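You operate a simulated robot arm through the tools that you are given. There is no shell and no other tool. Be economical: measure what you need, move in short steps, check, and stop when the job is done.

You are at the controls of a simulated two-armed robot. One attempt, no reset.

## Task
Stand the teapot on the cork mat under its cosy, warmer off.
Fine: warmer off and teapot lid on before you lift it.

It is judged by the outcome, as a careful person would: the job done as asked, and still so three seconds after it is handed in. It fails if anything else is knocked over, pushed out of place, dropped, spilled or broken. Lids that push on must go on centred and level and be pressed home; caps that screw on are set level and turned clockwise until they are tight.

## Robot
Two 6-joint arms with two-finger parallel grippers on one trunk, on a base that drives. Base frame: it is fixed to the floor where the robot stands at the start and does not move with it; the origin is under the middle of the robot, x ahead of it, y to its left, z up; the surface under the hand at the start is at about z = 860. Readings come in mm, degrees, newtons and seconds.
The left shoulder is at the start at [60, 187, 1247], the right one opposite. With the tool pointing down near the work surface each hand reaches from about 100 to 600 mm from the robot's upright axis, wherever it stands, measured 20 degrees to its own side. Places, roughly: cork mat [400, 100, 900]; green mat [400, -100, 900]; middle of the cork mat [400, 100, 900]; warmer dial [500, 200, 900]. Payload 1.57 kg a hand.
The TCP of each hand is the grasp point between the finger pads, 30 mm short of the fingertips. In the tool frame z runs along the fingers and y along their closing line. Largest opening 110 mm; finger width 24, thickness 12; the body of the gripper, 48 by 112 mm, starts 78 mm behind the TCP.
Orientation is told as [roll, pitch, yaw] about the base's x, y, z axes, in that order, counted from this pose: with the fingers straight down and closing along the base's y, the tool's x points along the base's -x, its y along +y and its z along -z.

## Interface
- The arms move only by the tool send_rows. It takes "left_steps", "right_steps" or both (then of equal length, played together; a hand with none holds still); each is a list of rows, each an object of numbers (a shift or turn left out is 0, a gripper value left out holds the last): "gripper": the closure in counts, from 0 (fully open) to 255 (shut); "x", "y", "z": the shift along the tool's x, y, z in units of 20 mm (1.0 is 20 mm); "wx", "wy", "wz": the turn, a rotation vector about the tool's x, y, z in units of 4 degrees (1.0 is 4 degrees). In form: [{"gripper": .., "x": .., "y": .., "z": .., "wx": .., "wy": .., "wz": ..}, ...]. A call has 1 to 20 rows; each row shifts and turns the commanded pose from where the row before left it, along the tool's axes as they then stand. A call with a number of a shift or a turn outside -1 to 1 is refused whole. Each row takes 0.2 s and may step no farther than 50 mm and 8.6 degrees from the row before; otherwise, or with a gripper value out of range, the whole call is refused. A pose out of reach is approached as far as the arm can. The call stops where the force on the tool passes 40 N (or 10 N more than at its start, if that is more) or the arm is blocked; 0.2 s more then pass. The fingers move at their own pace (about 153 mm/s each) and stop on an object; they squeeze with about 36 N. The grip force told is the motor's: it shows also when the fingers shut on nothing. Time passes only in rows, and 0.2 s behind the last, so rows that do not move let the fingers close. The reply holds the time, the measured pose of the TCP, the force on the tool along the base axes, the opening and the grip force, in the units named above and with some noise, with the torque about the TCP (base axes, N m) and any sound that the robot's microphone picked up, and new pictures: "pictures" is both (left out), scene, wrist or none (wrist: the cameras of the hands that moved).
- Cameras (640 x 400 px; columns grow to the right, rows downward): "scene" is now at [10.2, 26.9, 1784.5]; the picture's right is [0.35, -0.94, -0.00], its down [-0.74, -0.28, -0.62] and it looks along [0.58, 0.22, -0.79] (base axes); focal length 249 px, centre (320, 200). "left" rides on the left gripper at [70, -16, -141] in its tool frame; the picture's right is [0.23, 0.97, 0.00], its down [-0.86, 0.20, -0.48] and it looks along [-0.47, 0.11, 0.88] (tool axes); focal length 222 px, centre (320, 200). "right" rides on the right gripper at [70, 16, -141] in its tool frame; the picture's right is [-0.23, 0.97, 0.00], its down [-0.85, -0.20, -0.48] and it looks along [-0.47, -0.11, 0.88] (tool axes); focal length 222 px, centre (320, 200). There is no depth. A picture from a camera that has moved, and an enlarged one, comes with that camera's place and axes in the base frame and with its lens.
- move_column(by): slides the trunk up (or, below 0, down) by that many mm; the arms and the scene camera ride with it, the base frame stays. It gives what a move gives, with no picture.
- steer(legs): drives the robot by 1 to 6 legs, each [ahead, left, turn to the left] in mm, mm and degrees, along the robot's own axes; the way and the turn of a leg run together, so that a leg with both is an arc; at most 1500 mm and 180 degrees a leg. The arms and the cameras ride along, it lands a little off, and it stops where it bumps. It gives what a move gives, and a new picture of the scene camera.
- aim_head(pan, tilt): turns the head with the scene camera to pan (to the left, within 86 degrees either way) and tilt (down, from -29 to 69), counted from straight ahead of the robot. It gives what a move gives, and a new picture of the scene camera.
- zoom(camera, box): a new picture of the part [left, top, right, bottom] of that camera's present view, enlarged. No time passes.
- close_job(): hands the job in; it is judged then, once.

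Go step by step. Nothing tells you exact positions but the pictures and the camera data: compare them with the known pose of the tool, close in by small moves and look again before you grip or let go. The budget is 120 turns and 260 pictures, counting those below and the enlarged ones. Unless the task says otherwise, let go and move clear before handing in, and close with one line.

The tools are called after ">>>" as a command line: name --argument value ..., lists and objects as JSON in quotes. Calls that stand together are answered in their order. send_rows: Moves the arms, as the interface text tells. Its arguments: {"type":"object","properties":{"left_steps":{"type":"array","items":{"type":"object","properties":{"gripper":{"type":"number"},"x":{"type":"number"},"y":{"type":"number"},"z":{"type":"number"},"wx":{"type":"number"},"wy":{"type":"number"},"wz":{"type":"number"}}}},"right_steps":{"type":"array","items":{"type":"object","properties":{"gripper":{"type":"number"},"x":{"type":"number"},"y":{"type":"number"},"z":{"type":"number"},"wx":{"type":"number"},"wy":{"type":"number"},"wz":{"type":"number"}}}},"pictures":{"type":"string","enum":["both","scene","wrist","none"]}},"required":[]} The other tools are called the same way: move_column (by) slides the trunk up or down; steer (legs) drives the base; aim_head (pan, tilt) turns the head that bears the scene camera; zoom (camera, box) takes an enlarged picture of a part of a camera's view; close_job () hands the job in.

At the start:

```text
t: 0.0
left_tcp_pos: [294.2, 346.6, 1404.3]
left_ee_rot: [0.0, 0.0, 0.0]
left_wrist_force: [0.2, 0.0, 0.6]
left_torque: [0.0, 0.01, -0.02]
left_grip_width: 110.0
left_grasp_force: 0.1
right_tcp_pos: [343.2, -9.2, 1476.2]
right_ee_rot: [0.1, 0.0, 0.0]
right_wrist_force: [-0.6, 0.2, -0.5]
right_torque: [0.01, -0.01, -0.01]
right_grip_width: 109.9
right_grasp_force: 0.0
trunk travel left (down, up): [-875.0, 115.0]
robot x, y, heading: [0.6, 3.8, -0.1]
head pan, tilt: [20.7, 52.0]
```

scene: 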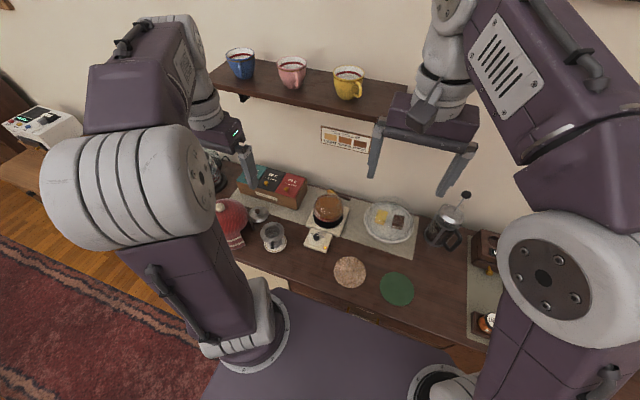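
right: 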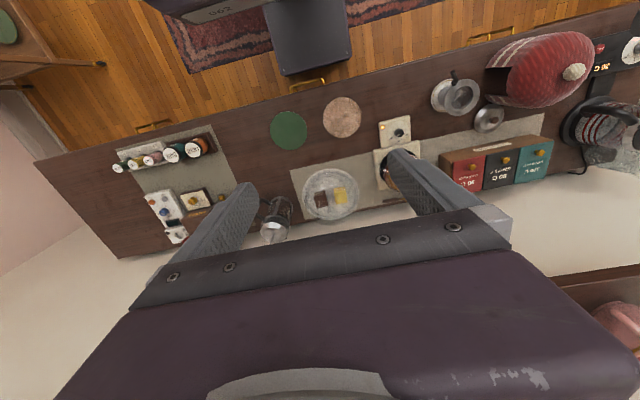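
left: 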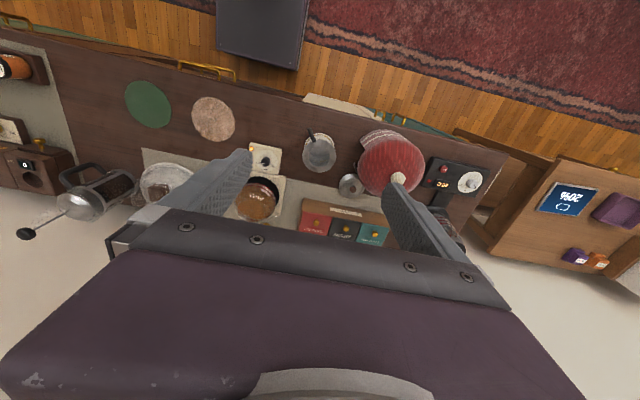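

I see the counter with the cork and green mats, a warmer with dial, a teapot-like brown thing on the warmer, a red cosy at left. I'll zoom to identify things.

>>> zoom --camera "scene" --box '[200, 160, 420, 310]'

>>> zoom --camera "left" --box '[180, 80, 500, 280]'

>>> zoom --camera "right" --box '[360, 20, 640, 200]'

```text
2.67 times, centred on (310, 235) of scene
camera zoom: at [10.2, 26.9, 1784.5], right [0.35, -0.94, 0.0], down [-0.74, -0.28, -0.62], along [0.58, 0.22, -0.79], focal length 665 px, centre (347, 107)
```

zoom: 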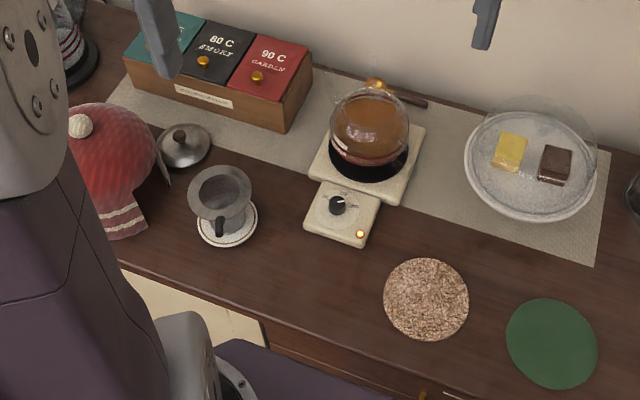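

```text
2.00 times, centred on (340, 180) of left
camera zoom: at [222.5, 329.8, 1546.5], right [-0.23, 0.97, 0.0], down [0.86, 0.2, 0.48], along [0.47, 0.11, -0.88], focal length 444 px, centre (280, 240)
```

zoom: 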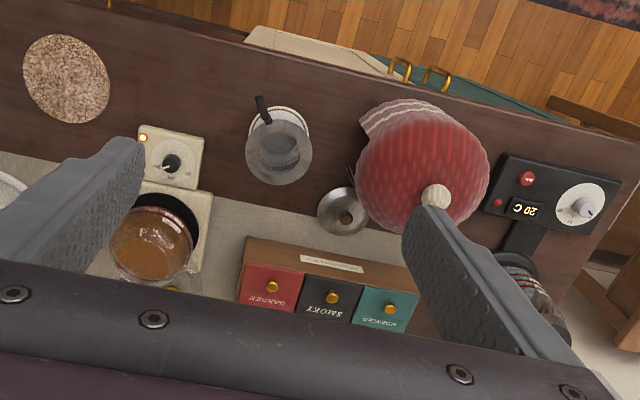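

```text
2.22 times, centred on (500, 110) of right
camera zoom: at [273.6, 6.8, 1618.4], right [0.23, 0.97, 0.0], down [0.85, -0.2, 0.48], along [0.47, -0.11, -0.88], focal length 494 px, centre (-80, 400)
```

zoom: 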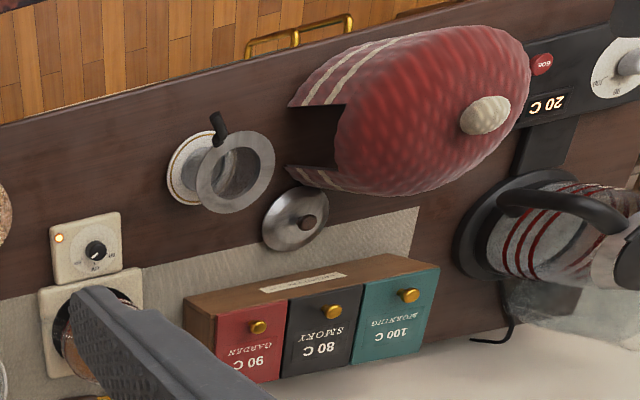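

The teapot is the glass pot on the lit warmer; a steel lid lies next to the strainer, and the cosy is at the far left. I look closer at each.

>>> zoom --camera "scene" --box '[295, 180, 359, 256]'

>>> zoom --camera "left" --box '[220, 130, 320, 230]'

>>> zoom --camera "left" --box '[290, 110, 430, 210]'

```text
5.26 times, centred on (327, 218) of scene
camera zoom: at [10.2, 26.9, 1784.5], right [0.35, -0.94, 0.0], down [-0.74, -0.28, -0.62], along [0.58, 0.22, -0.79], focal length 1312 px, centre (283, 105)
```

zoom: 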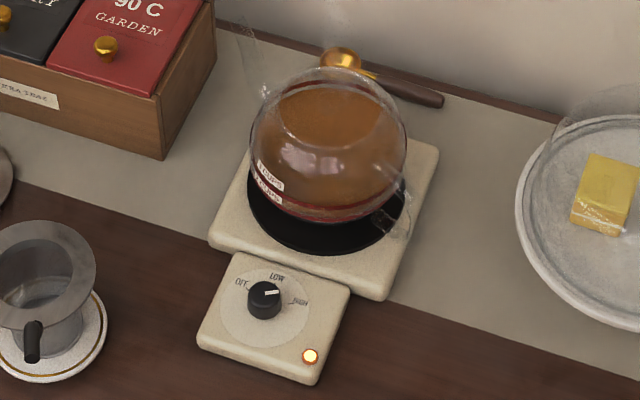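

```text
4.00 times, centred on (270, 180) of left
camera zoom: at [222.5, 329.8, 1546.5], right [-0.23, 0.97, 0.0], down [0.86, 0.2, 0.48], along [0.47, 0.11, -0.88], focal length 888 px, centre (520, 280)
```

zoom: 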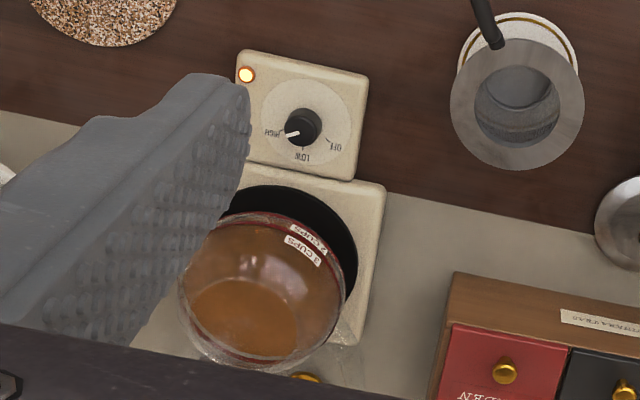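

```text
4.00 times, centred on (360, 160) of left
camera zoom: at [222.5, 329.8, 1546.5], right [-0.23, 0.97, 0.0], down [0.86, 0.2, 0.48], along [0.47, 0.11, -0.88], focal length 888 px, centre (160, 360)
```

zoom: 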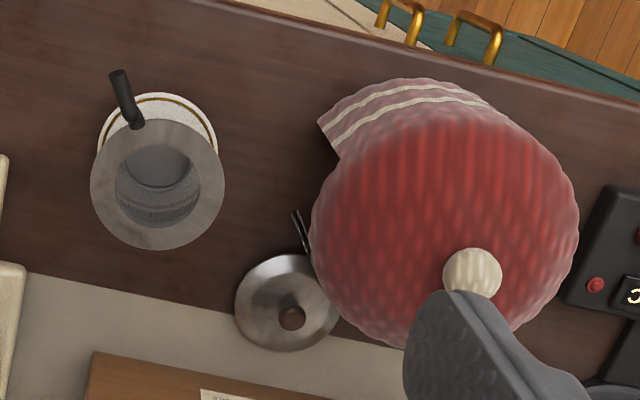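

The pot is glass with the tea in it, the dial points near HIGH and OFF lies counter-clockwise. I drive 300 mm left so that both the warmer and the lid/cosy are in reach, and look from there.

>>> steer --legs '[[0, 300, 0]]'

>>> aim_head --pan 0 --tilt 52

```text
t: 2.0
left_tcp_pos: [291.6, 645.4, 1404.7]
left_ee_rot: [0.0, -0.1, 0.1]
left_wrist_force: [0.1, -0.6, 0.3]
left_torque: [0.03, 0.0, -0.01]
left_grip_width: 110.1
left_grasp_force: 0.1
right_tcp_pos: [343.7, 288.4, 1477.3]
right_ee_rot: [0.1, 0.0, 0.2]
right_wrist_force: [-0.5, -1.2, -0.5]
right_torque: [0.02, -0.03, 0.0]
right_grip_width: 110.0
right_grasp_force: 0.1
trunk travel left (down, up): [-875.0, 115.0]
robot x, y, heading: [-0.2, 297.2, 0.3]
head pan, tilt: [20.7, 52.0]
camera scene: at [9.4, 323.4, 1784.6], right [0.36, -0.93, 0.0], down [-0.74, -0.28, -0.62], along [0.58, 0.22, -0.79], focal length 249 px, centre (320, 200)
```

scene: 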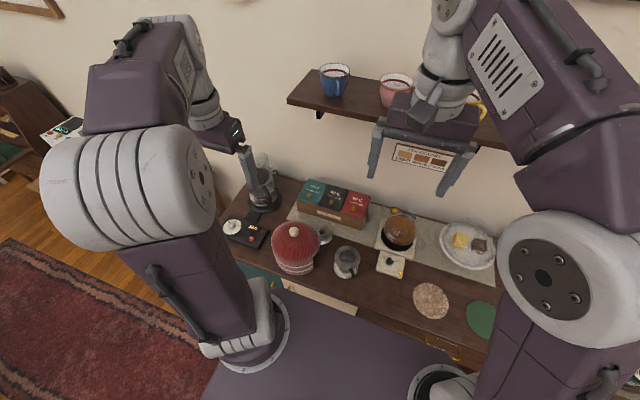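

```text
t: 2.9
left_tcp_pos: [293.0, 648.6, 1404.1]
left_ee_rot: [0.0, 0.0, 0.2]
left_wrist_force: [0.3, 0.4, -0.6]
left_torque: [-0.01, 0.0, 0.0]
left_grip_width: 110.1
left_grasp_force: 0.0
right_tcp_pos: [343.1, 293.4, 1475.5]
right_ee_rot: [0.0, 0.0, 0.1]
right_wrist_force: [-0.2, -0.1, 0.5]
right_torque: [-0.04, -0.01, 0.0]
right_grip_width: 110.0
right_grasp_force: 0.1
trunk travel left (down, up): [-875.0, 115.0]
robot x, y, heading: [1.1, 298.0, -0.1]
head pan, tilt: [0.0, 52.0]
camera scene: at [14.3, 301.6, 1784.5], right [0.0, -1.0, 0.0], down [-0.79, 0.0, -0.62], along [0.62, 0.0, -0.79], focal length 249 px, centre (320, 200)
```

scene: 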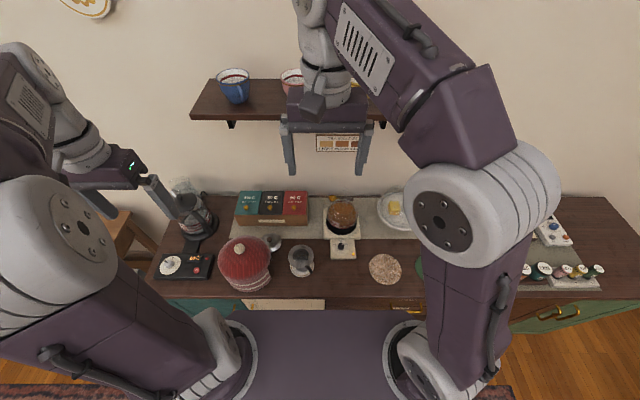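

>>> zoom --camera "scene" --box '[300, 190, 410, 290]'

>>> zoom --camera "scene" --box '[205, 220, 325, 300]'

>>> zoom --camera "right" --box '[200, 60, 440, 210]'

>>> zoom --camera "left" --box '[130, 60, 370, 210]'

```text
4.00 times, centred on (355, 240) of scene
camera zoom: at [14.3, 301.6, 1784.5], right [0.0, -1.0, 0.0], down [-0.79, 0.0, -0.62], along [0.62, 0.0, -0.79], focal length 997 px, centre (180, 40)
```

zoom: 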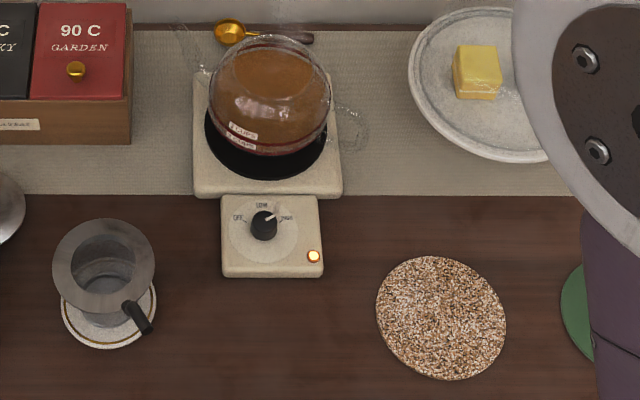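

```text
5.00 times, centred on (265, 260) of scene
camera zoom: at [14.3, 301.6, 1784.5], right [0.0, -1.0, 0.0], down [-0.79, 0.0, -0.62], along [0.62, 0.0, -0.79], focal length 1246 px, centre (595, -100)
```

zoom: 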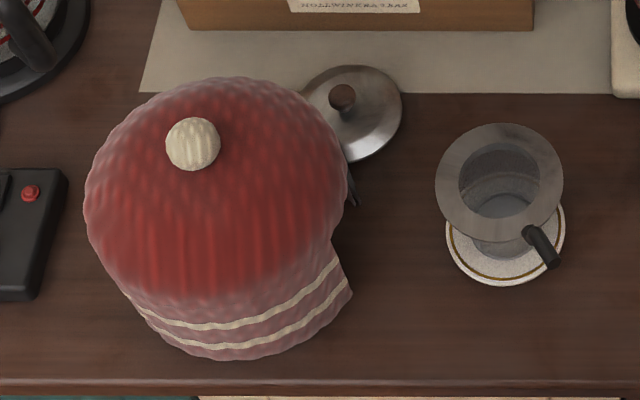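

```text
2.67 times, centred on (320, 135) of right
camera zoom: at [272.9, 308.8, 1618.4], right [0.22, 0.97, 0.0], down [0.86, -0.2, 0.48], along [0.47, -0.11, -0.88], focal length 592 px, centre (320, 373)
```

zoom: 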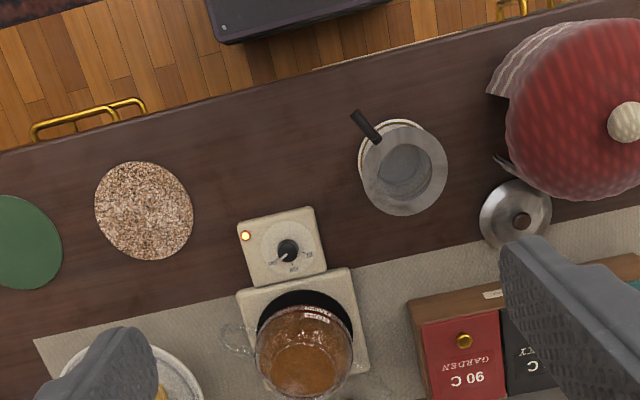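

```text
2.67 times, centred on (250, 135) of left
camera zoom: at [220.5, 631.6, 1546.3], right [-0.23, 0.97, 0.0], down [0.85, 0.2, 0.48], along [0.47, 0.11, -0.88], focal length 592 px, centre (507, 373)
```

zoom: 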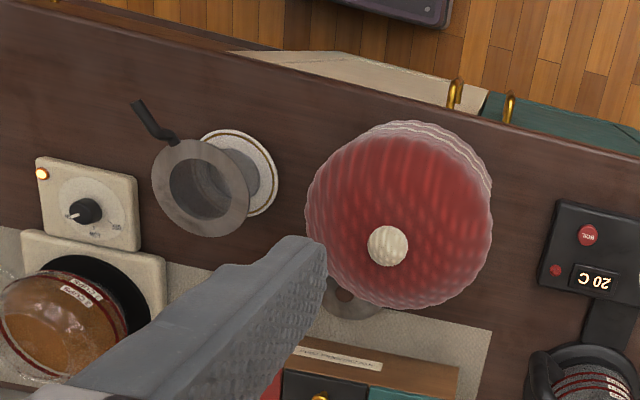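

The pot's glass handle points right (−y) and its spout left; the lid lies behind the cosy's right. I bring the right hand over the dial and look closely.

>>> zoom --camera "scene" --box '[325, 230, 365, 262]'

>>> send_rows --right_steps '[{"z": 1, "y": -0.5, "x": -0.4}, {"z": 1, "y": -0.5, "x": -0.4}, {"z": 1, "y": -0.5, "x": -0.4}, {"z": 1, "y": -0.5, "x": -0.4}, {"z": 1, "y": -0.5, "x": -0.4}, {"z": 1, "y": -0.5, "x": -0.4}, {"z": 1, "y": -0.5, "x": -0.4}, {"z": 1, "x": -0.4}, {"z": 1, "x": -0.4}, {"z": 1, "x": -0.4}, {"z": 1, "x": -0.4}, {"z": 1, "x": -0.4}, {"z": 1}, {"z": 1}, {"z": 1}, {"z": 1}, {"z": 1}, {"z": 1}, {"z": 1}, {"z": 1}]'

```text
12.50 times, centred on (345, 246) of scene
camera zoom: at [14.3, 301.6, 1784.5], right [0.0, -1.0, 0.0], down [-0.79, 0.0, -0.62], along [0.62, 0.0, -0.79], focal length 3116 px, centre (8, -375)
```

zoom: 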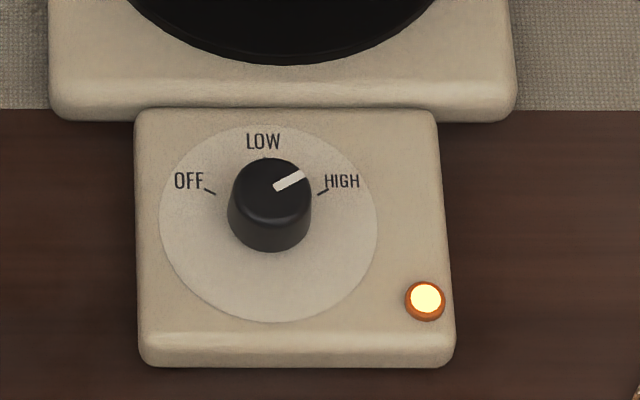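

```text
t: 7.1
left_tcp_pos: [292.3, 648.1, 1403.7]
left_ee_rot: [0.0, 0.0, 0.2]
left_wrist_force: [0.7, -0.1, 1.2]
left_torque: [-0.04, -0.01, 0.0]
left_grip_width: 110.1
left_grasp_force: 0.1
right_tcp_pos: [440.4, 222.0, 1076.4]
right_ee_rot: [0.0, 0.0, 0.2]
right_wrist_force: [0.0, 0.9, -0.5]
right_torque: [0.02, 0.01, 0.02]
right_grip_width: 109.8
right_grasp_force: 0.0
trunk travel left (down, up): [-875.0, 115.0]
robot x, y, heading: [2.8, 296.6, 0.4]
head pan, tilt: [0.0, 52.0]
camera scene: at [15.2, 300.4, 1784.5], right [0.0, -1.0, 0.0], down [-0.79, 0.0, -0.62], along [0.62, 0.0, -0.79], focal length 249 px, centre (320, 200)
camera right: at [370.1, 238.1, 1217.9], right [0.22, 0.97, 0.0], down [0.86, -0.2, 0.48], along [0.47, -0.11, -0.88], focal length 222 px, centre (320, 200)
```

scene: 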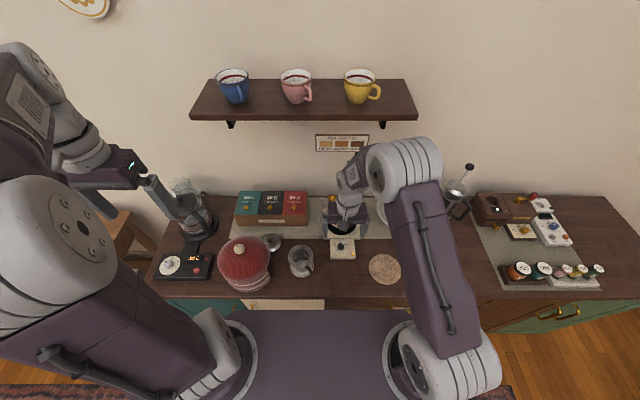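
right: 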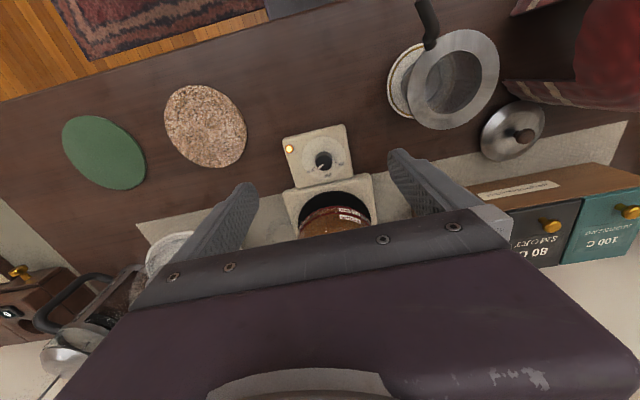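

The dial knob is near (482, 217) with its top about z 895. I move over it, turn the hand to yaw −36 and look.

>>> send_rows --right_steps '[{"x": -0.7, "y": -0.2, "gripper": 139}, {"x": -0.7}, {"x": -0.5}, {"z": 0.6, "wz": 1}, {"z": 0.6, "wz": 1}, {"z": 0.6, "wz": 1}, {"z": 0.6, "wz": 1}, {"z": 0.6, "wz": 1}, {"z": 0.6, "wz": 1}, {"z": 0.6, "wz": 1}, {"z": 0.6, "wz": 1}, {"z": 0.5, "wz": 1}]'

>>> zoom --camera "scene" --box '[310, 190, 380, 265]'

```text
t: 9.7
left_tcp_pos: [291.0, 647.1, 1405.1]
left_ee_rot: [0.0, 0.0, 0.2]
left_wrist_force: [-0.4, 0.1, -0.5]
left_torque: [0.02, 0.01, 0.02]
left_grip_width: 109.8
left_grasp_force: 0.0
right_tcp_pos: [477.9, 218.2, 969.4]
right_ee_rot: [-0.1, 0.0, -35.8]
right_wrist_force: [0.8, -0.2, 0.0]
right_torque: [0.0, 0.01, -0.02]
right_grip_width: 49.9
right_grasp_force: 0.1
trunk travel left (down, up): [-875.0, 115.0]
robot x, y, heading: [-1.6, 299.7, 0.1]
head pan, tilt: [0.0, 52.0]
camera scene: at [14.6, 300.3, 1784.5], right [0.0, -1.0, 0.0], down [-0.79, 0.0, -0.62], along [0.62, 0.0, -0.79], focal length 249 px, centre (320, 200)
camera right: at [430.8, 273.0, 1111.1], right [0.76, 0.66, 0.0], down [0.58, -0.66, 0.48], along [0.31, -0.36, -0.88], focal length 222 px, centre (320, 200)
```

scene: 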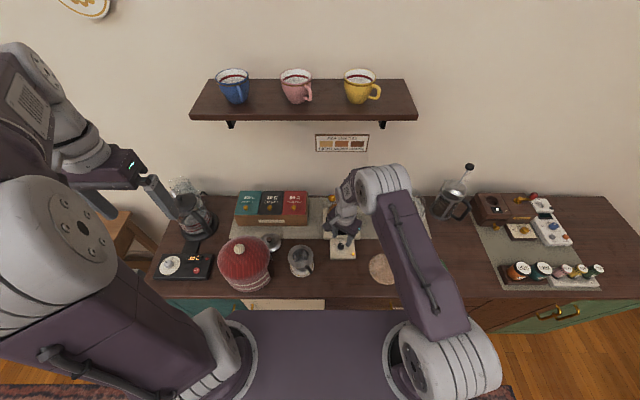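
right: 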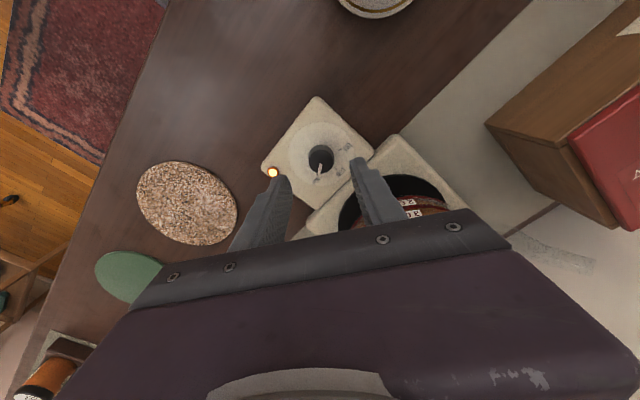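

```text
5.33 times, centred on (345, 228) of scene
camera zoom: at [14.6, 300.3, 1784.5], right [0.0, -1.0, 0.0], down [-0.79, 0.0, -0.62], along [0.62, 0.0, -0.79], focal length 1330 px, centre (187, 53)
```

zoom: 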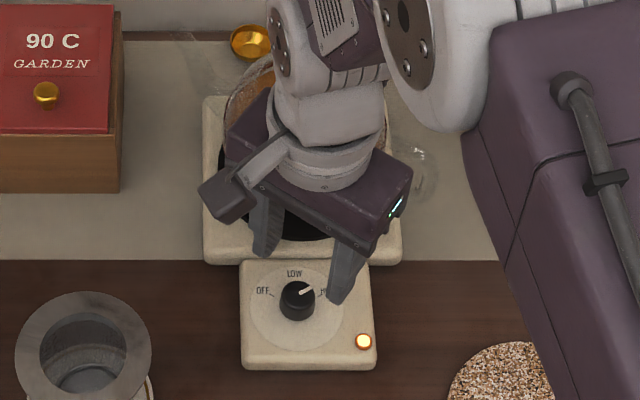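

>>> zoom --camera "right" --box '[240, 90, 400, 190]'

```text
4.00 times, centred on (320, 140) of right
camera zoom: at [430.8, 273.0, 1111.1], right [0.76, 0.66, 0.0], down [0.58, -0.66, 0.48], along [0.31, -0.36, -0.88], focal length 888 px, centre (320, 440)
```

zoom: 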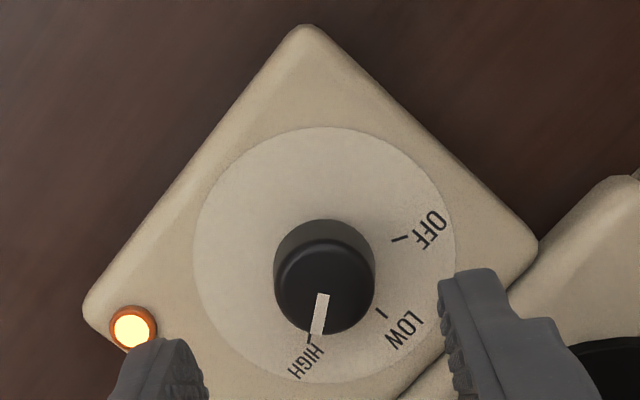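

>>> send_rows --right_steps '[{"z": 0.6}, {"z": 0.6}, {"z": 0.6}, {"z": 0.6}, {"z": 0.2}]'

>>> zoom --camera "right" --box '[240, 90, 400, 190]'

>>> zoom --camera "scene" --box '[320, 215, 370, 265]'

```text
t: 10.9
left_tcp_pos: [293.1, 647.4, 1404.3]
left_ee_rot: [0.1, 0.0, 0.1]
left_wrist_force: [-0.5, -0.3, -0.6]
left_torque: [0.01, 0.02, -0.02]
left_grip_width: 110.0
left_grasp_force: 0.0
right_tcp_pos: [478.5, 217.1, 918.3]
right_ee_rot: [0.1, 0.0, -35.7]
right_wrist_force: [-0.1, 0.1, 0.2]
right_torque: [0.01, 0.01, 0.01]
right_grip_width: 49.9
right_grasp_force: 0.0
trunk travel left (down, up): [-875.0, 115.0]
robot x, y, heading: [0.0, 303.1, 0.3]
head pan, tilt: [0.0, 52.0]
camera scene: at [14.5, 300.4, 1784.5], right [0.0, -1.0, 0.0], down [-0.79, 0.0, -0.62], along [0.62, 0.0, -0.79], focal length 249 px, centre (320, 200)
camera right: at [431.1, 271.1, 1060.1], right [0.75, 0.66, 0.0], down [0.58, -0.66, 0.48], along [0.31, -0.36, -0.88], focal length 222 px, centre (320, 200)
```

scene: 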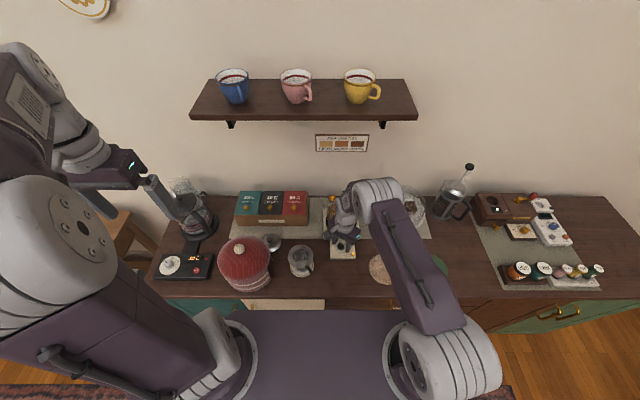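
right: 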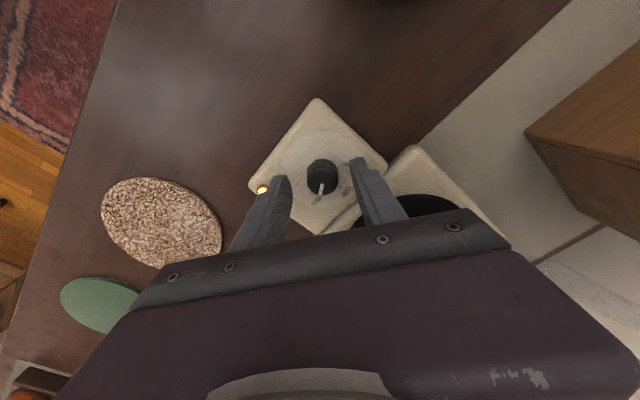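

```text
4.00 times, centred on (320, 140) of right
camera zoom: at [431.1, 271.1, 1060.1], right [0.75, 0.66, 0.0], down [0.58, -0.66, 0.48], along [0.31, -0.36, -0.88], focal length 888 px, centre (320, 440)
```

zoom: 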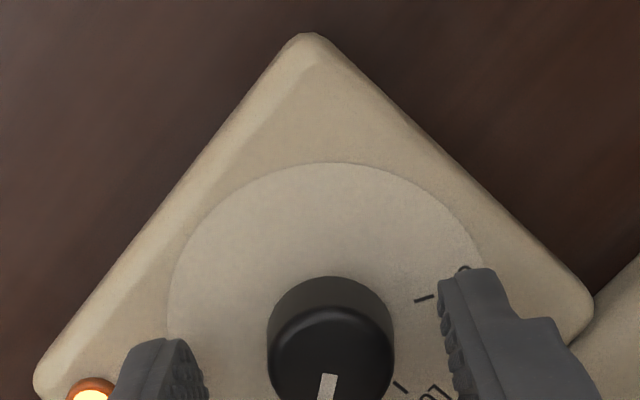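

```text
8.00 times, centred on (345, 240) of scene
camera zoom: at [14.5, 300.4, 1784.5], right [0.0, -1.0, 0.0], down [-0.79, 0.0, -0.62], along [0.62, 0.0, -0.79], focal length 1994 px, centre (120, -120)
```

zoom: 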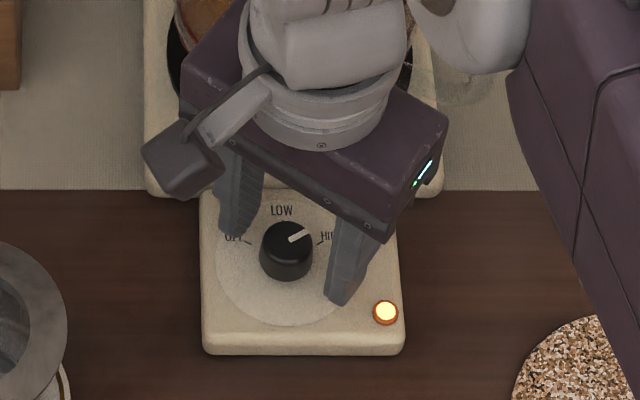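

>>> send_rows --right_steps '[{"z": 0.25}, {"z": 0.2}]' --pictures "wrist"

>>> zoom --camera "scene" --box '[320, 220, 370, 265]'

```text
t: 11.5
left_tcp_pos: [291.7, 647.6, 1405.2]
left_ee_rot: [0.0, 0.1, 0.2]
left_wrist_force: [0.2, 0.2, 0.7]
left_torque: [-0.01, 0.02, 0.01]
left_grip_width: 110.2
left_grasp_force: 0.0
right_tcp_pos: [476.4, 217.9, 910.6]
right_ee_rot: [0.1, -0.1, -35.8]
right_wrist_force: [-0.5, 0.3, 0.0]
right_torque: [0.01, 0.01, -0.01]
right_grip_width: 50.2
right_grasp_force: 0.0
trunk travel left (down, up): [-875.0, 115.0]
robot x, y, heading: [0.9, 299.4, 0.1]
head pan, tilt: [0.0, 52.0]
camera right: at [429.9, 271.4, 1051.9], right [0.75, 0.66, 0.0], down [0.58, -0.66, 0.48], along [0.31, -0.36, -0.88], focal length 222 px, centre (320, 200)
```

right: 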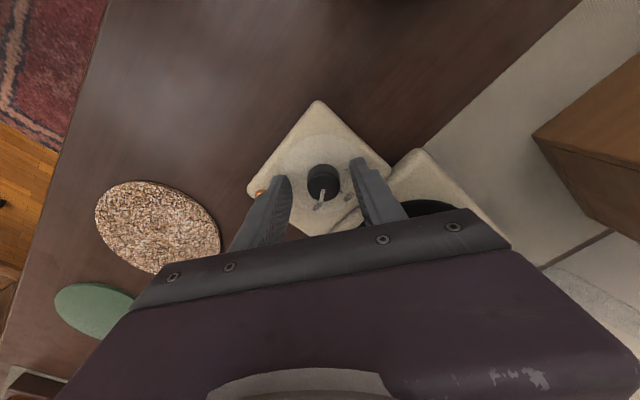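

```text
8.89 times, centred on (345, 242) of scene
camera zoom: at [14.6, 300.3, 1784.5], right [0.0, -1.0, 0.0], down [-0.79, 0.0, -0.62], along [0.62, 0.0, -0.79], focal length 2216 px, centre (98, -178)
```

zoom: 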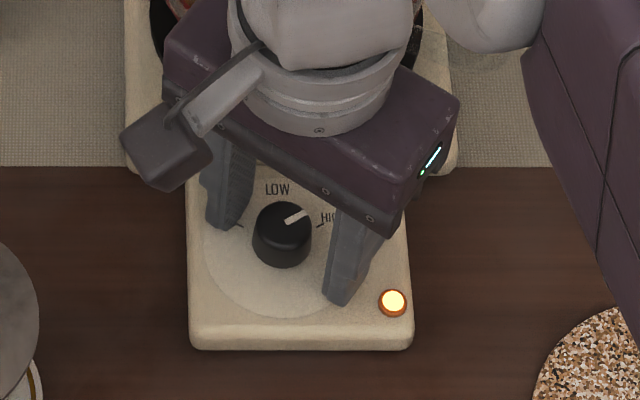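

>>> send_rows --right_steps '[{"z": 0.2}, {"gripper": 220}, {}, {}]' --pictures "none"

>>> zoom --camera "scene" --box '[320, 220, 370, 265]'

```text
t: 12.2
left_tcp_pos: [288.5, 649.1, 1406.0]
left_ee_rot: [0.1, -0.1, 0.2]
left_wrist_force: [0.0, 0.4, 1.1]
left_torque: [0.0, 0.0, 0.0]
left_grip_width: 110.0
left_grasp_force: 0.1
right_tcp_pos: [476.3, 217.2, 910.1]
right_ee_rot: [0.1, -0.2, -35.8]
right_wrist_force: [-7.3, -5.6, 26.6]
right_torque: [-0.62, 1.0, 0.38]
right_grip_width: 35.0
right_grasp_force: 11.0
trunk travel left (down, up): [-875.0, 115.0]
robot x, y, heading: [-0.9, 298.6, 0.0]
head pan, tilt: [0.0, 52.0]
stopped in row 3 (right hand): the force on the tool passed its limit at 42 N (the readings are from after the stop); the commanded pose is now the measured one
```

```text
8.89 times, centred on (345, 242) of scene
camera zoom: at [9.3, 300.8, 1784.6], right [0.0, -1.0, 0.0], down [-0.79, 0.0, -0.62], along [0.62, 0.0, -0.79], focal length 2216 px, centre (98, -178)
```

zoom: 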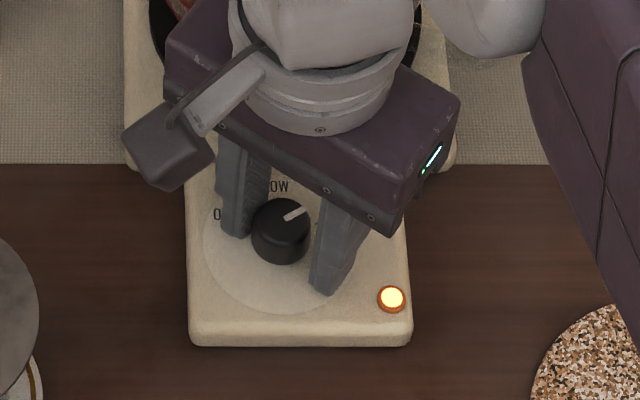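

The fingertips touched the dial plate (so it is at z≈880). I back up 4 mm, centre 2 mm, and close gently.

>>> send_rows --right_steps '[{"z": -0.2, "gripper": 160}, {"y": 0.12}, {}, {"gripper": 190}, {"gripper": 215}, {}, {}]' --pictures "none"

>>> zoom --camera "scene" --box '[320, 220, 370, 265]'

>>> zoom --camera "right" --box '[240, 120, 400, 220]'

```text
t: 13.8
left_tcp_pos: [291.7, 647.0, 1405.6]
left_ee_rot: [0.0, 0.1, 0.2]
left_wrist_force: [0.6, -1.8, 0.2]
left_torque: [-0.01, 0.02, 0.0]
left_grip_width: 109.9
left_grasp_force: 0.1
right_tcp_pos: [478.2, 219.1, 911.4]
right_ee_rot: [0.2, -0.1, -35.9]
right_wrist_force: [-0.5, 1.1, 1.3]
right_torque: [0.46, 0.79, 0.0]
right_grip_width: 26.6
right_grasp_force: 37.4
trunk travel left (down, up): [-875.0, 115.0]
robot x, y, heading: [3.3, 298.3, 0.3]
head pan, tilt: [0.0, 52.0]
```

```text
8.89 times, centred on (345, 242) of scene
camera zoom: at [14.3, 300.4, 1784.5], right [0.0, -1.0, 0.0], down [-0.79, 0.0, -0.62], along [0.62, 0.0, -0.79], focal length 2216 px, centre (98, -178)
```

zoom: 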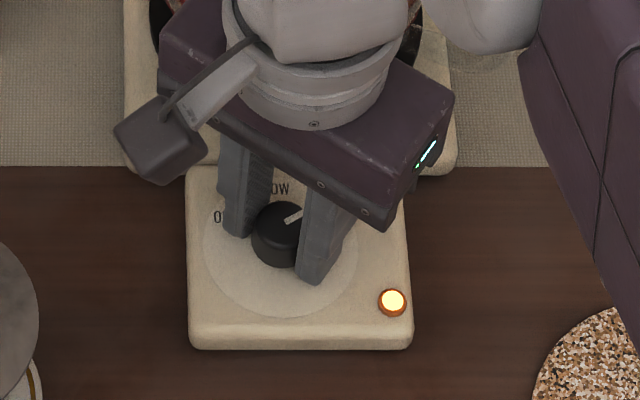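

```text
4.00 times, centred on (320, 170) of right
camera zoom: at [431.7, 273.2, 1053.4], right [0.75, 0.66, 0.0], down [0.58, -0.66, 0.48], along [0.32, -0.36, -0.88], focal length 888 px, centre (320, 320)
```

zoom: 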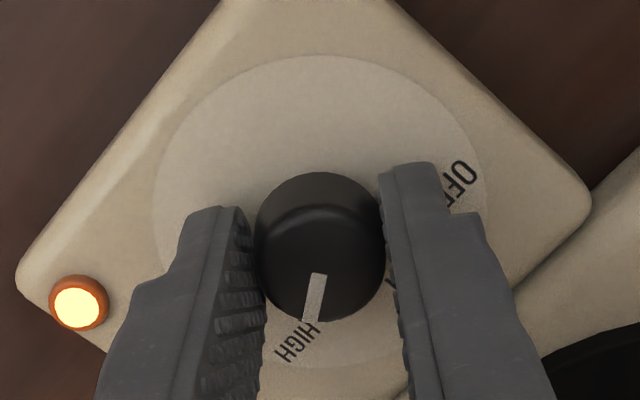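

Gripped; I recentre by 3.5 mm along the tool x, regrip and turn counter-clockwise 72°.

>>> send_rows --right_steps '[{"gripper": 175}, {"x": 0.17}, {"gripper": 215}, {}]' --pictures "none"

>>> send_rows --right_steps '[{"wz": -1}, {"wz": -1}, {"wz": -1}, {"wz": -1}, {"wz": -1}, {"wz": -1}, {"wz": -1}, {"wz": -1}, {"wz": -1}, {"wz": -1}, {"wz": -1}, {"wz": -1}, {"wz": -1}, {"wz": -1}, {"wz": -1}, {"wz": -1}, {"wz": -1}, {"wz": -1}]' --pictures "none"

>>> zoom --camera "right" --box '[240, 120, 400, 220]'

```text
t: 14.8
left_tcp_pos: [291.9, 646.7, 1405.2]
left_ee_rot: [0.0, 0.1, 0.4]
left_wrist_force: [-0.5, 0.1, 0.1]
left_torque: [0.01, 0.01, 0.01]
left_grip_width: 110.0
left_grasp_force: 0.0
right_tcp_pos: [477.3, 221.1, 911.0]
right_ee_rot: [0.1, -0.1, -35.9]
right_wrist_force: [0.3, -0.9, -2.0]
right_torque: [-0.69, -0.75, 0.02]
right_grip_width: 26.9
right_grasp_force: 37.6
trunk travel left (down, up): [-875.0, 115.0]
robot x, y, heading: [-0.3, 301.2, -0.1]
head pan, tilt: [0.0, 52.0]
```

```text
t: 18.6
left_tcp_pos: [291.7, 643.4, 1406.0]
left_ee_rot: [0.3, 0.0, 0.1]
left_wrist_force: [0.6, -0.2, -0.2]
left_torque: [-0.01, -0.01, 0.01]
left_grip_width: 110.2
left_grasp_force: 0.1
right_tcp_pos: [476.8, 217.6, 912.4]
right_ee_rot: [0.0, -0.2, 36.2]
right_wrist_force: [7.4, -20.3, 12.5]
right_torque: [-0.65, 0.1, -0.04]
right_grip_width: 26.8
right_grasp_force: 37.7
trunk travel left (down, up): [-875.0, 115.0]
robot x, y, heading: [1.3, 297.4, 0.1]
head pan, tilt: [0.0, 52.0]
```

```text
4.00 times, centred on (320, 170) of right
camera zoom: at [410.6, 189.1, 1053.1], right [-0.39, 0.92, 0.0], down [0.81, 0.34, 0.48], along [0.44, 0.19, -0.88], focal length 888 px, centre (320, 320)
```

zoom: 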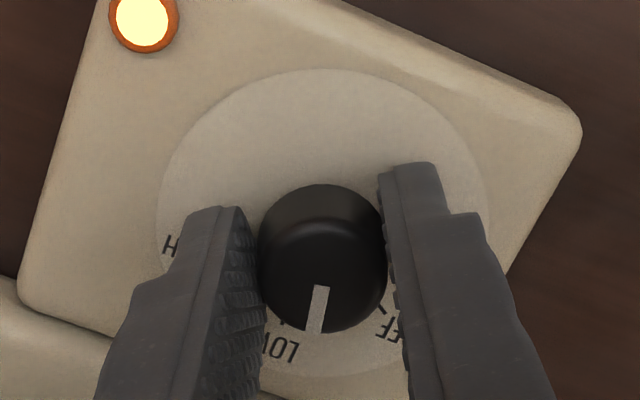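

The knob followed to just past LOW with the light still on. I open slightly, turn the hand back, and regrip for the rest.

>>> send_rows --right_steps '[{"gripper": 165}, {}, {"wz": 1}, {"wz": 1}, {"wz": 1}, {"wz": 1}, {"wz": 1}, {"wz": 1}, {"wz": 1}, {"wz": 1}, {"wz": 1}, {"wz": 1}, {"wz": 1}, {"wz": 1}, {"wz": 1}, {"wz": 1}, {"wz": 1}, {"wz": 1}]' --pictures "none"

>>> zoom --camera "right" --box '[240, 120, 400, 220]'

>>> zoom --camera "scene" --box '[310, 200, 380, 270]'

```text
t: 22.4
left_tcp_pos: [292.3, 648.3, 1403.7]
left_ee_rot: [0.1, 0.0, 0.2]
left_wrist_force: [-0.8, -0.1, 0.5]
left_torque: [0.01, 0.02, -0.03]
left_grip_width: 110.0
left_grasp_force: 0.1
right_tcp_pos: [477.6, 221.3, 911.5]
right_ee_rot: [-0.1, -0.1, -27.9]
right_wrist_force: [0.0, 0.3, 0.1]
right_torque: [-0.02, -0.02, 0.01]
right_grip_width: 38.5
right_grasp_force: 0.0
trunk travel left (down, up): [-875.0, 115.0]
robot x, y, heading: [1.5, 300.5, 0.1]
head pan, tilt: [0.0, 52.0]
```

```text
4.00 times, centred on (320, 170) of right
camera zoom: at [423.0, 268.0, 1053.4], right [0.66, 0.75, 0.0], down [0.66, -0.58, 0.48], along [0.36, -0.31, -0.88], focal length 888 px, centre (320, 320)
```

zoom: 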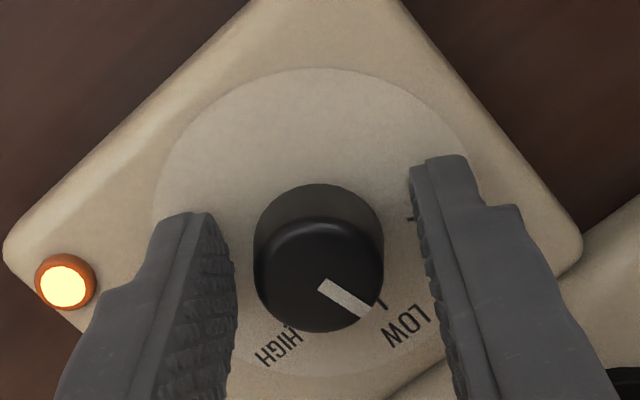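

```text
5.71 times, centred on (345, 235) of scene
camera zoom: at [14.3, 300.2, 1784.5], right [0.0, -1.0, 0.0], down [-0.79, 0.0, -0.62], along [0.62, 0.0, -0.79], focal length 1424 px, centre (177, 0)
```

zoom: 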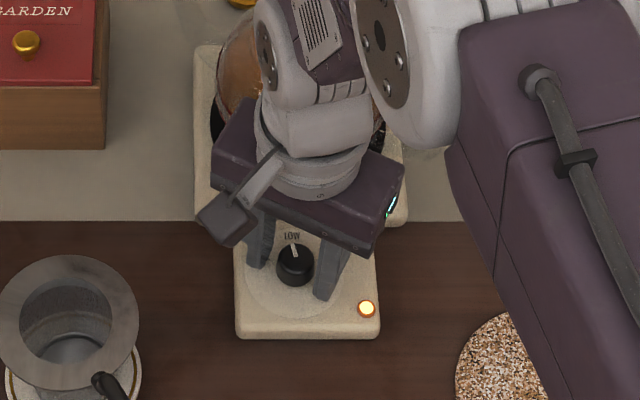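

>>> send_rows --right_steps '[{"gripper": 215}, {}, {"wz": -1}, {"wz": -1}, {"wz": -1}, {"wz": -1}, {"wz": -1}, {"wz": -1}, {"wz": -1}, {"wz": -1}, {"wz": -1}, {"wz": -1}, {"wz": -1}, {"wz": -1}, {"wz": -1}, {"wz": -1}, {"wz": -1}]' --pictures "none"

>>> zoom --camera "right" --box '[240, 120, 400, 220]'

```text
t: 26.0
left_tcp_pos: [293.2, 644.4, 1405.7]
left_ee_rot: [0.1, -0.1, 0.2]
left_wrist_force: [-0.6, 0.4, -0.4]
left_torque: [0.0, 0.04, 0.0]
left_grip_width: 109.8
left_grasp_force: 0.0
right_tcp_pos: [476.3, 217.9, 911.6]
right_ee_rot: [0.0, -0.2, 32.2]
right_wrist_force: [3.0, -13.9, -1.1]
right_torque: [-0.3, -0.12, -0.19]
right_grip_width: 26.5
right_grasp_force: 37.9
trunk travel left (down, up): [-875.0, 115.0]
robot x, y, heading: [-2.3, 298.1, 0.2]
head pan, tilt: [0.0, 52.0]
```

```text
4.00 times, centred on (320, 170) of right
camera zoom: at [409.5, 194.4, 1052.9], right [-0.33, 0.94, 0.0], down [0.83, 0.29, 0.48], along [0.45, 0.16, -0.88], focal length 888 px, centre (320, 320)
```

zoom: 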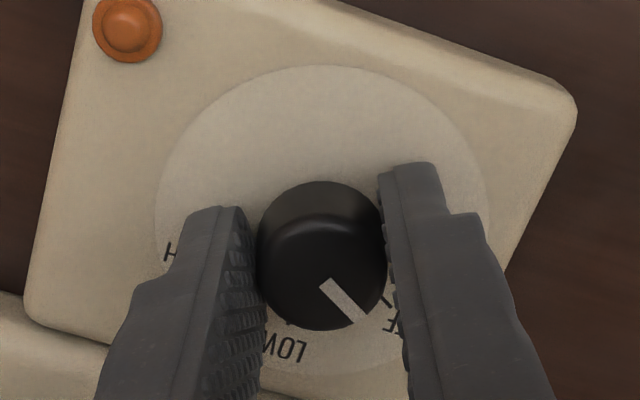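

Light is off; the pointer is a little short of the OFF tick, so I turn 12° more, then release and rise.

>>> send_rows --right_steps '[{"wz": -1}, {"wz": -1}, {"wz": -1}, {}]' --pictures "none"

>>> send_rows --right_steps '[{"gripper": 165}, {}, {"z": -1}, {"z": -1}, {"z": -1}]' --pictures "none"

>>> zoom --camera "right" --box '[200, 80, 440, 230]'

>>> zoom --camera "scene" --box '[310, 200, 380, 270]'

```text
t: 27.0
left_tcp_pos: [292.0, 643.7, 1404.2]
left_ee_rot: [0.3, -0.1, 0.2]
left_wrist_force: [-0.2, 0.1, 0.3]
left_torque: [0.0, 0.01, 0.0]
left_grip_width: 110.2
left_grasp_force: 0.0
right_tcp_pos: [478.4, 218.2, 911.2]
right_ee_rot: [0.0, -0.3, 44.1]
right_wrist_force: [7.3, -16.6, 4.7]
right_torque: [-0.32, -0.17, -0.38]
right_grip_width: 26.6
right_grasp_force: 37.4
trunk travel left (down, up): [-875.0, 115.0]
robot x, y, heading: [1.6, 301.2, 0.4]
head pan, tilt: [0.0, 52.0]
```

```text
t: 28.2
left_tcp_pos: [291.2, 646.8, 1404.1]
left_ee_rot: [0.1, 0.0, 0.1]
left_wrist_force: [-0.3, 0.3, 0.4]
left_torque: [-0.01, 0.0, 0.0]
left_grip_width: 110.2
left_grasp_force: 0.1
right_tcp_pos: [476.9, 220.2, 972.7]
right_ee_rot: [-0.1, -0.1, 44.2]
right_wrist_force: [0.1, 0.3, 0.1]
right_torque: [0.01, 0.0, 0.02]
right_grip_width: 38.9
right_grasp_force: 0.0
trunk travel left (down, up): [-875.0, 115.0]
robot x, y, heading: [-1.0, 297.5, 0.3]
head pan, tilt: [0.0, 52.0]
```

```text
2.67 times, centred on (320, 155) of right
camera zoom: at [415.9, 183.7, 1113.5], right [-0.52, 0.86, 0.0], down [0.75, 0.45, 0.48], along [0.41, 0.25, -0.88], focal length 592 px, centre (320, 320)
```

zoom: 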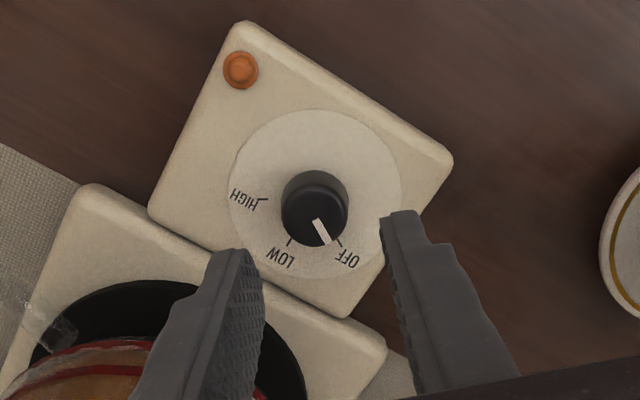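

```text
5.71 times, centred on (345, 235) of scene
camera zoom: at [14.1, 299.6, 1784.5], right [0.0, -1.0, 0.0], down [-0.79, 0.0, -0.62], along [0.62, 0.0, -0.79], focal length 1424 px, centre (177, 0)
```

zoom: 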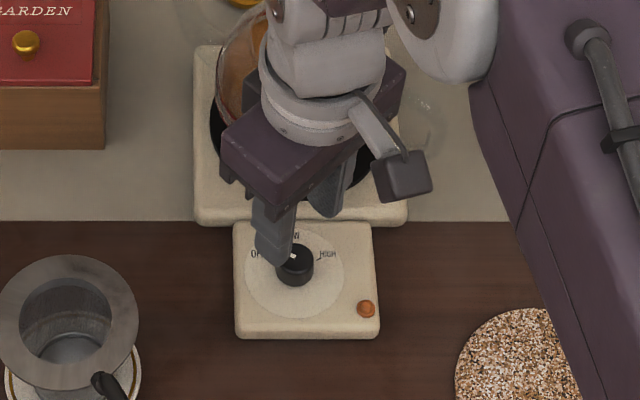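

The warmer is off. Now I raise and pull the right hand back to view the pot rim and handle, while bringing the left hand down over the lid.

>>> send_rows --right_steps '[{"z": -1, "wz": 1, "gripper": 0}, {"z": -1, "wz": 1}, {"z": -1, "wz": 1}, {"z": -1, "wz": 1}, {"z": -1, "wz": 1}, {"z": -1, "wz": 1}, {"z": -1, "wz": 1}, {"wz": 1}, {"wz": 1}, {"wz": 1}, {"wz": 1, "x": 0.5}, {"x": 1}, {"x": 1}, {"x": 1}, {"x": 0.5}]' --left_steps '[{"z": 1, "y": -0.7, "x": -0.7}, {"z": 1, "y": -0.7, "x": -0.7}, {"z": 1, "y": -0.7, "x": -0.7}, {"z": 1, "y": -0.7, "x": -0.7}, {"z": 1, "y": -0.7, "x": -0.7}, {"z": 1, "y": -0.7, "x": -0.7}, {"z": 1, "y": -0.7, "x": -0.7}, {"z": 1, "y": -0.7, "x": -0.7}, {"z": 1, "y": -0.7, "x": -0.7}, {"z": 1, "y": -0.7}, {"z": 1}, {"z": 1}, {"z": 1}, {"z": 1}, {"z": 1}]'

>>> zoom --camera "scene" --box '[310, 180, 400, 260]'

>>> zoom --camera "right" --box '[220, 110, 420, 230]'

>>> zoom --camera "left" --box '[200, 90, 460, 240]'

```text
t: 31.4
left_tcp_pos: [417.7, 507.5, 1105.7]
left_ee_rot: [0.0, 0.0, 0.1]
left_wrist_force: [0.0, 0.5, 0.0]
left_torque: [0.03, -0.04, 0.02]
left_grip_width: 109.9
left_grasp_force: 0.1
right_tcp_pos: [398.3, 220.5, 1112.2]
right_ee_rot: [-0.1, -0.1, 0.2]
right_wrist_force: [0.5, 0.4, -0.4]
right_torque: [-0.01, -0.02, 0.01]
right_grip_width: 109.9
right_grasp_force: 0.1
trunk travel left (down, up): [-875.0, 115.0]
robot x, y, heading: [-1.4, 299.0, 0.0]
head pan, tilt: [0.0, 52.0]
camera scene: at [15.1, 300.6, 1784.5], right [0.0, -1.0, 0.0], down [-0.79, 0.0, -0.62], along [0.62, 0.0, -0.79], focal length 249 px, centre (320, 200)
camera right: at [327.4, 236.3, 1253.3], right [0.22, 0.97, 0.0], down [0.85, -0.2, 0.48], along [0.47, -0.11, -0.88], focal length 222 px, centre (320, 200)
camera left: at [347.1, 490.6, 1247.1], right [-0.23, 0.97, 0.0], down [0.85, 0.2, 0.48], along [0.47, 0.11, -0.88], focal length 222 px, centre (320, 200)
```

scene: 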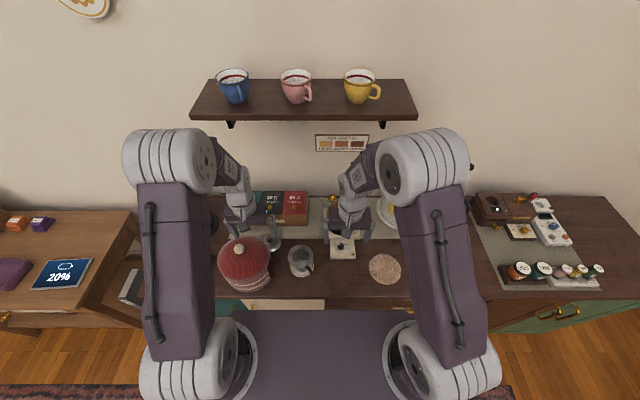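
right: 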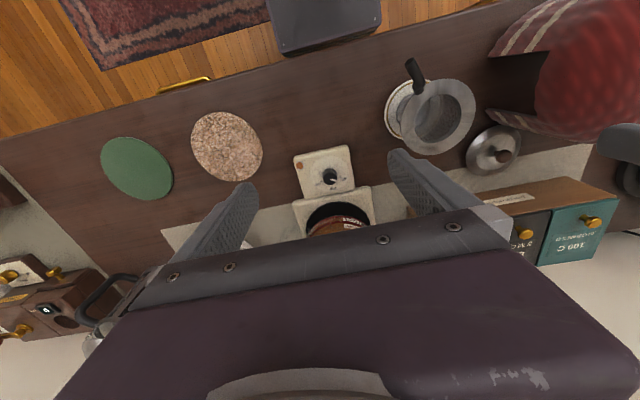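
left: 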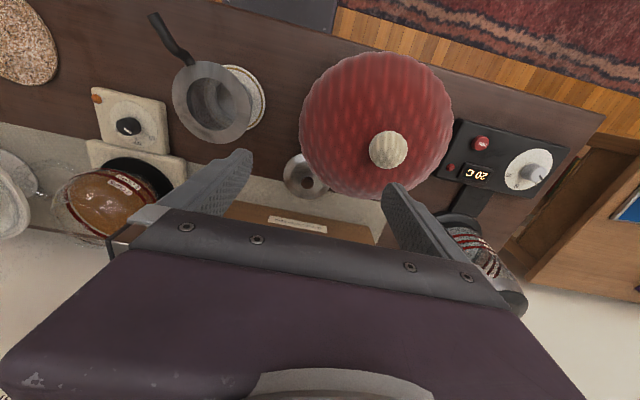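

```text
5.00 times, centred on (355, 220) of scene
camera zoom: at [15.1, 300.6, 1784.5], right [0.0, -1.0, 0.0], down [-0.79, 0.0, -0.62], along [0.62, 0.0, -0.79], focal length 1246 px, centre (145, 100)
```

zoom: 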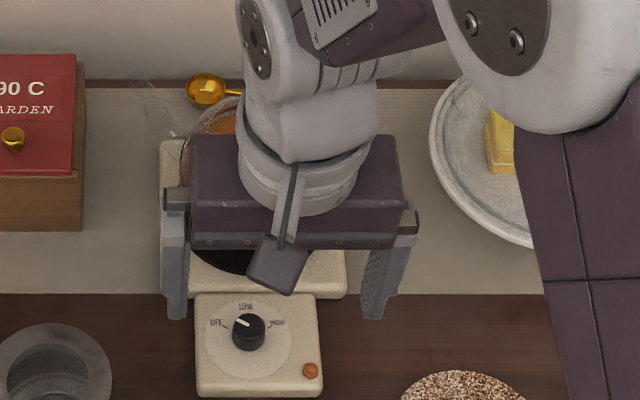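

```text
3.20 times, centred on (320, 170) of right
camera zoom: at [327.4, 236.3, 1253.3], right [0.22, 0.97, 0.0], down [0.85, -0.2, 0.48], along [0.47, -0.11, -0.88], focal length 711 px, centre (320, 296)
```

zoom: 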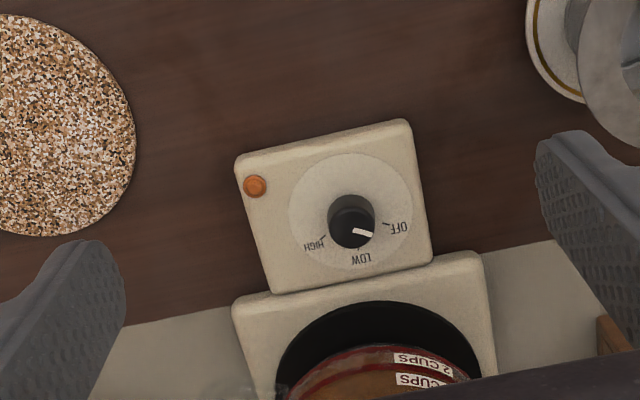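

```text
2.46 times, centred on (330, 165) of left
camera zoom: at [347.1, 490.6, 1247.1], right [-0.23, 0.97, 0.0], down [0.85, 0.2, 0.48], along [0.47, 0.11, -0.88], focal length 547 px, centre (295, 286)
```

zoom: 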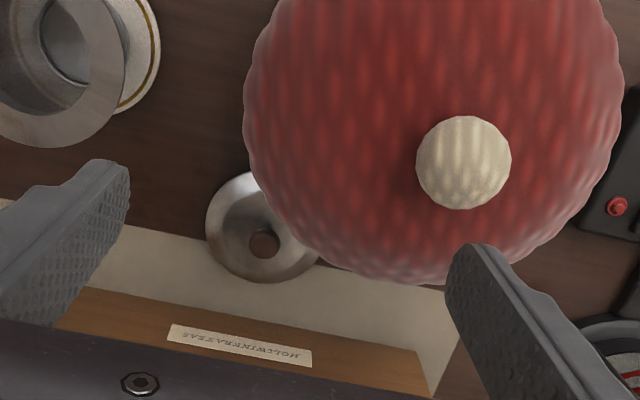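

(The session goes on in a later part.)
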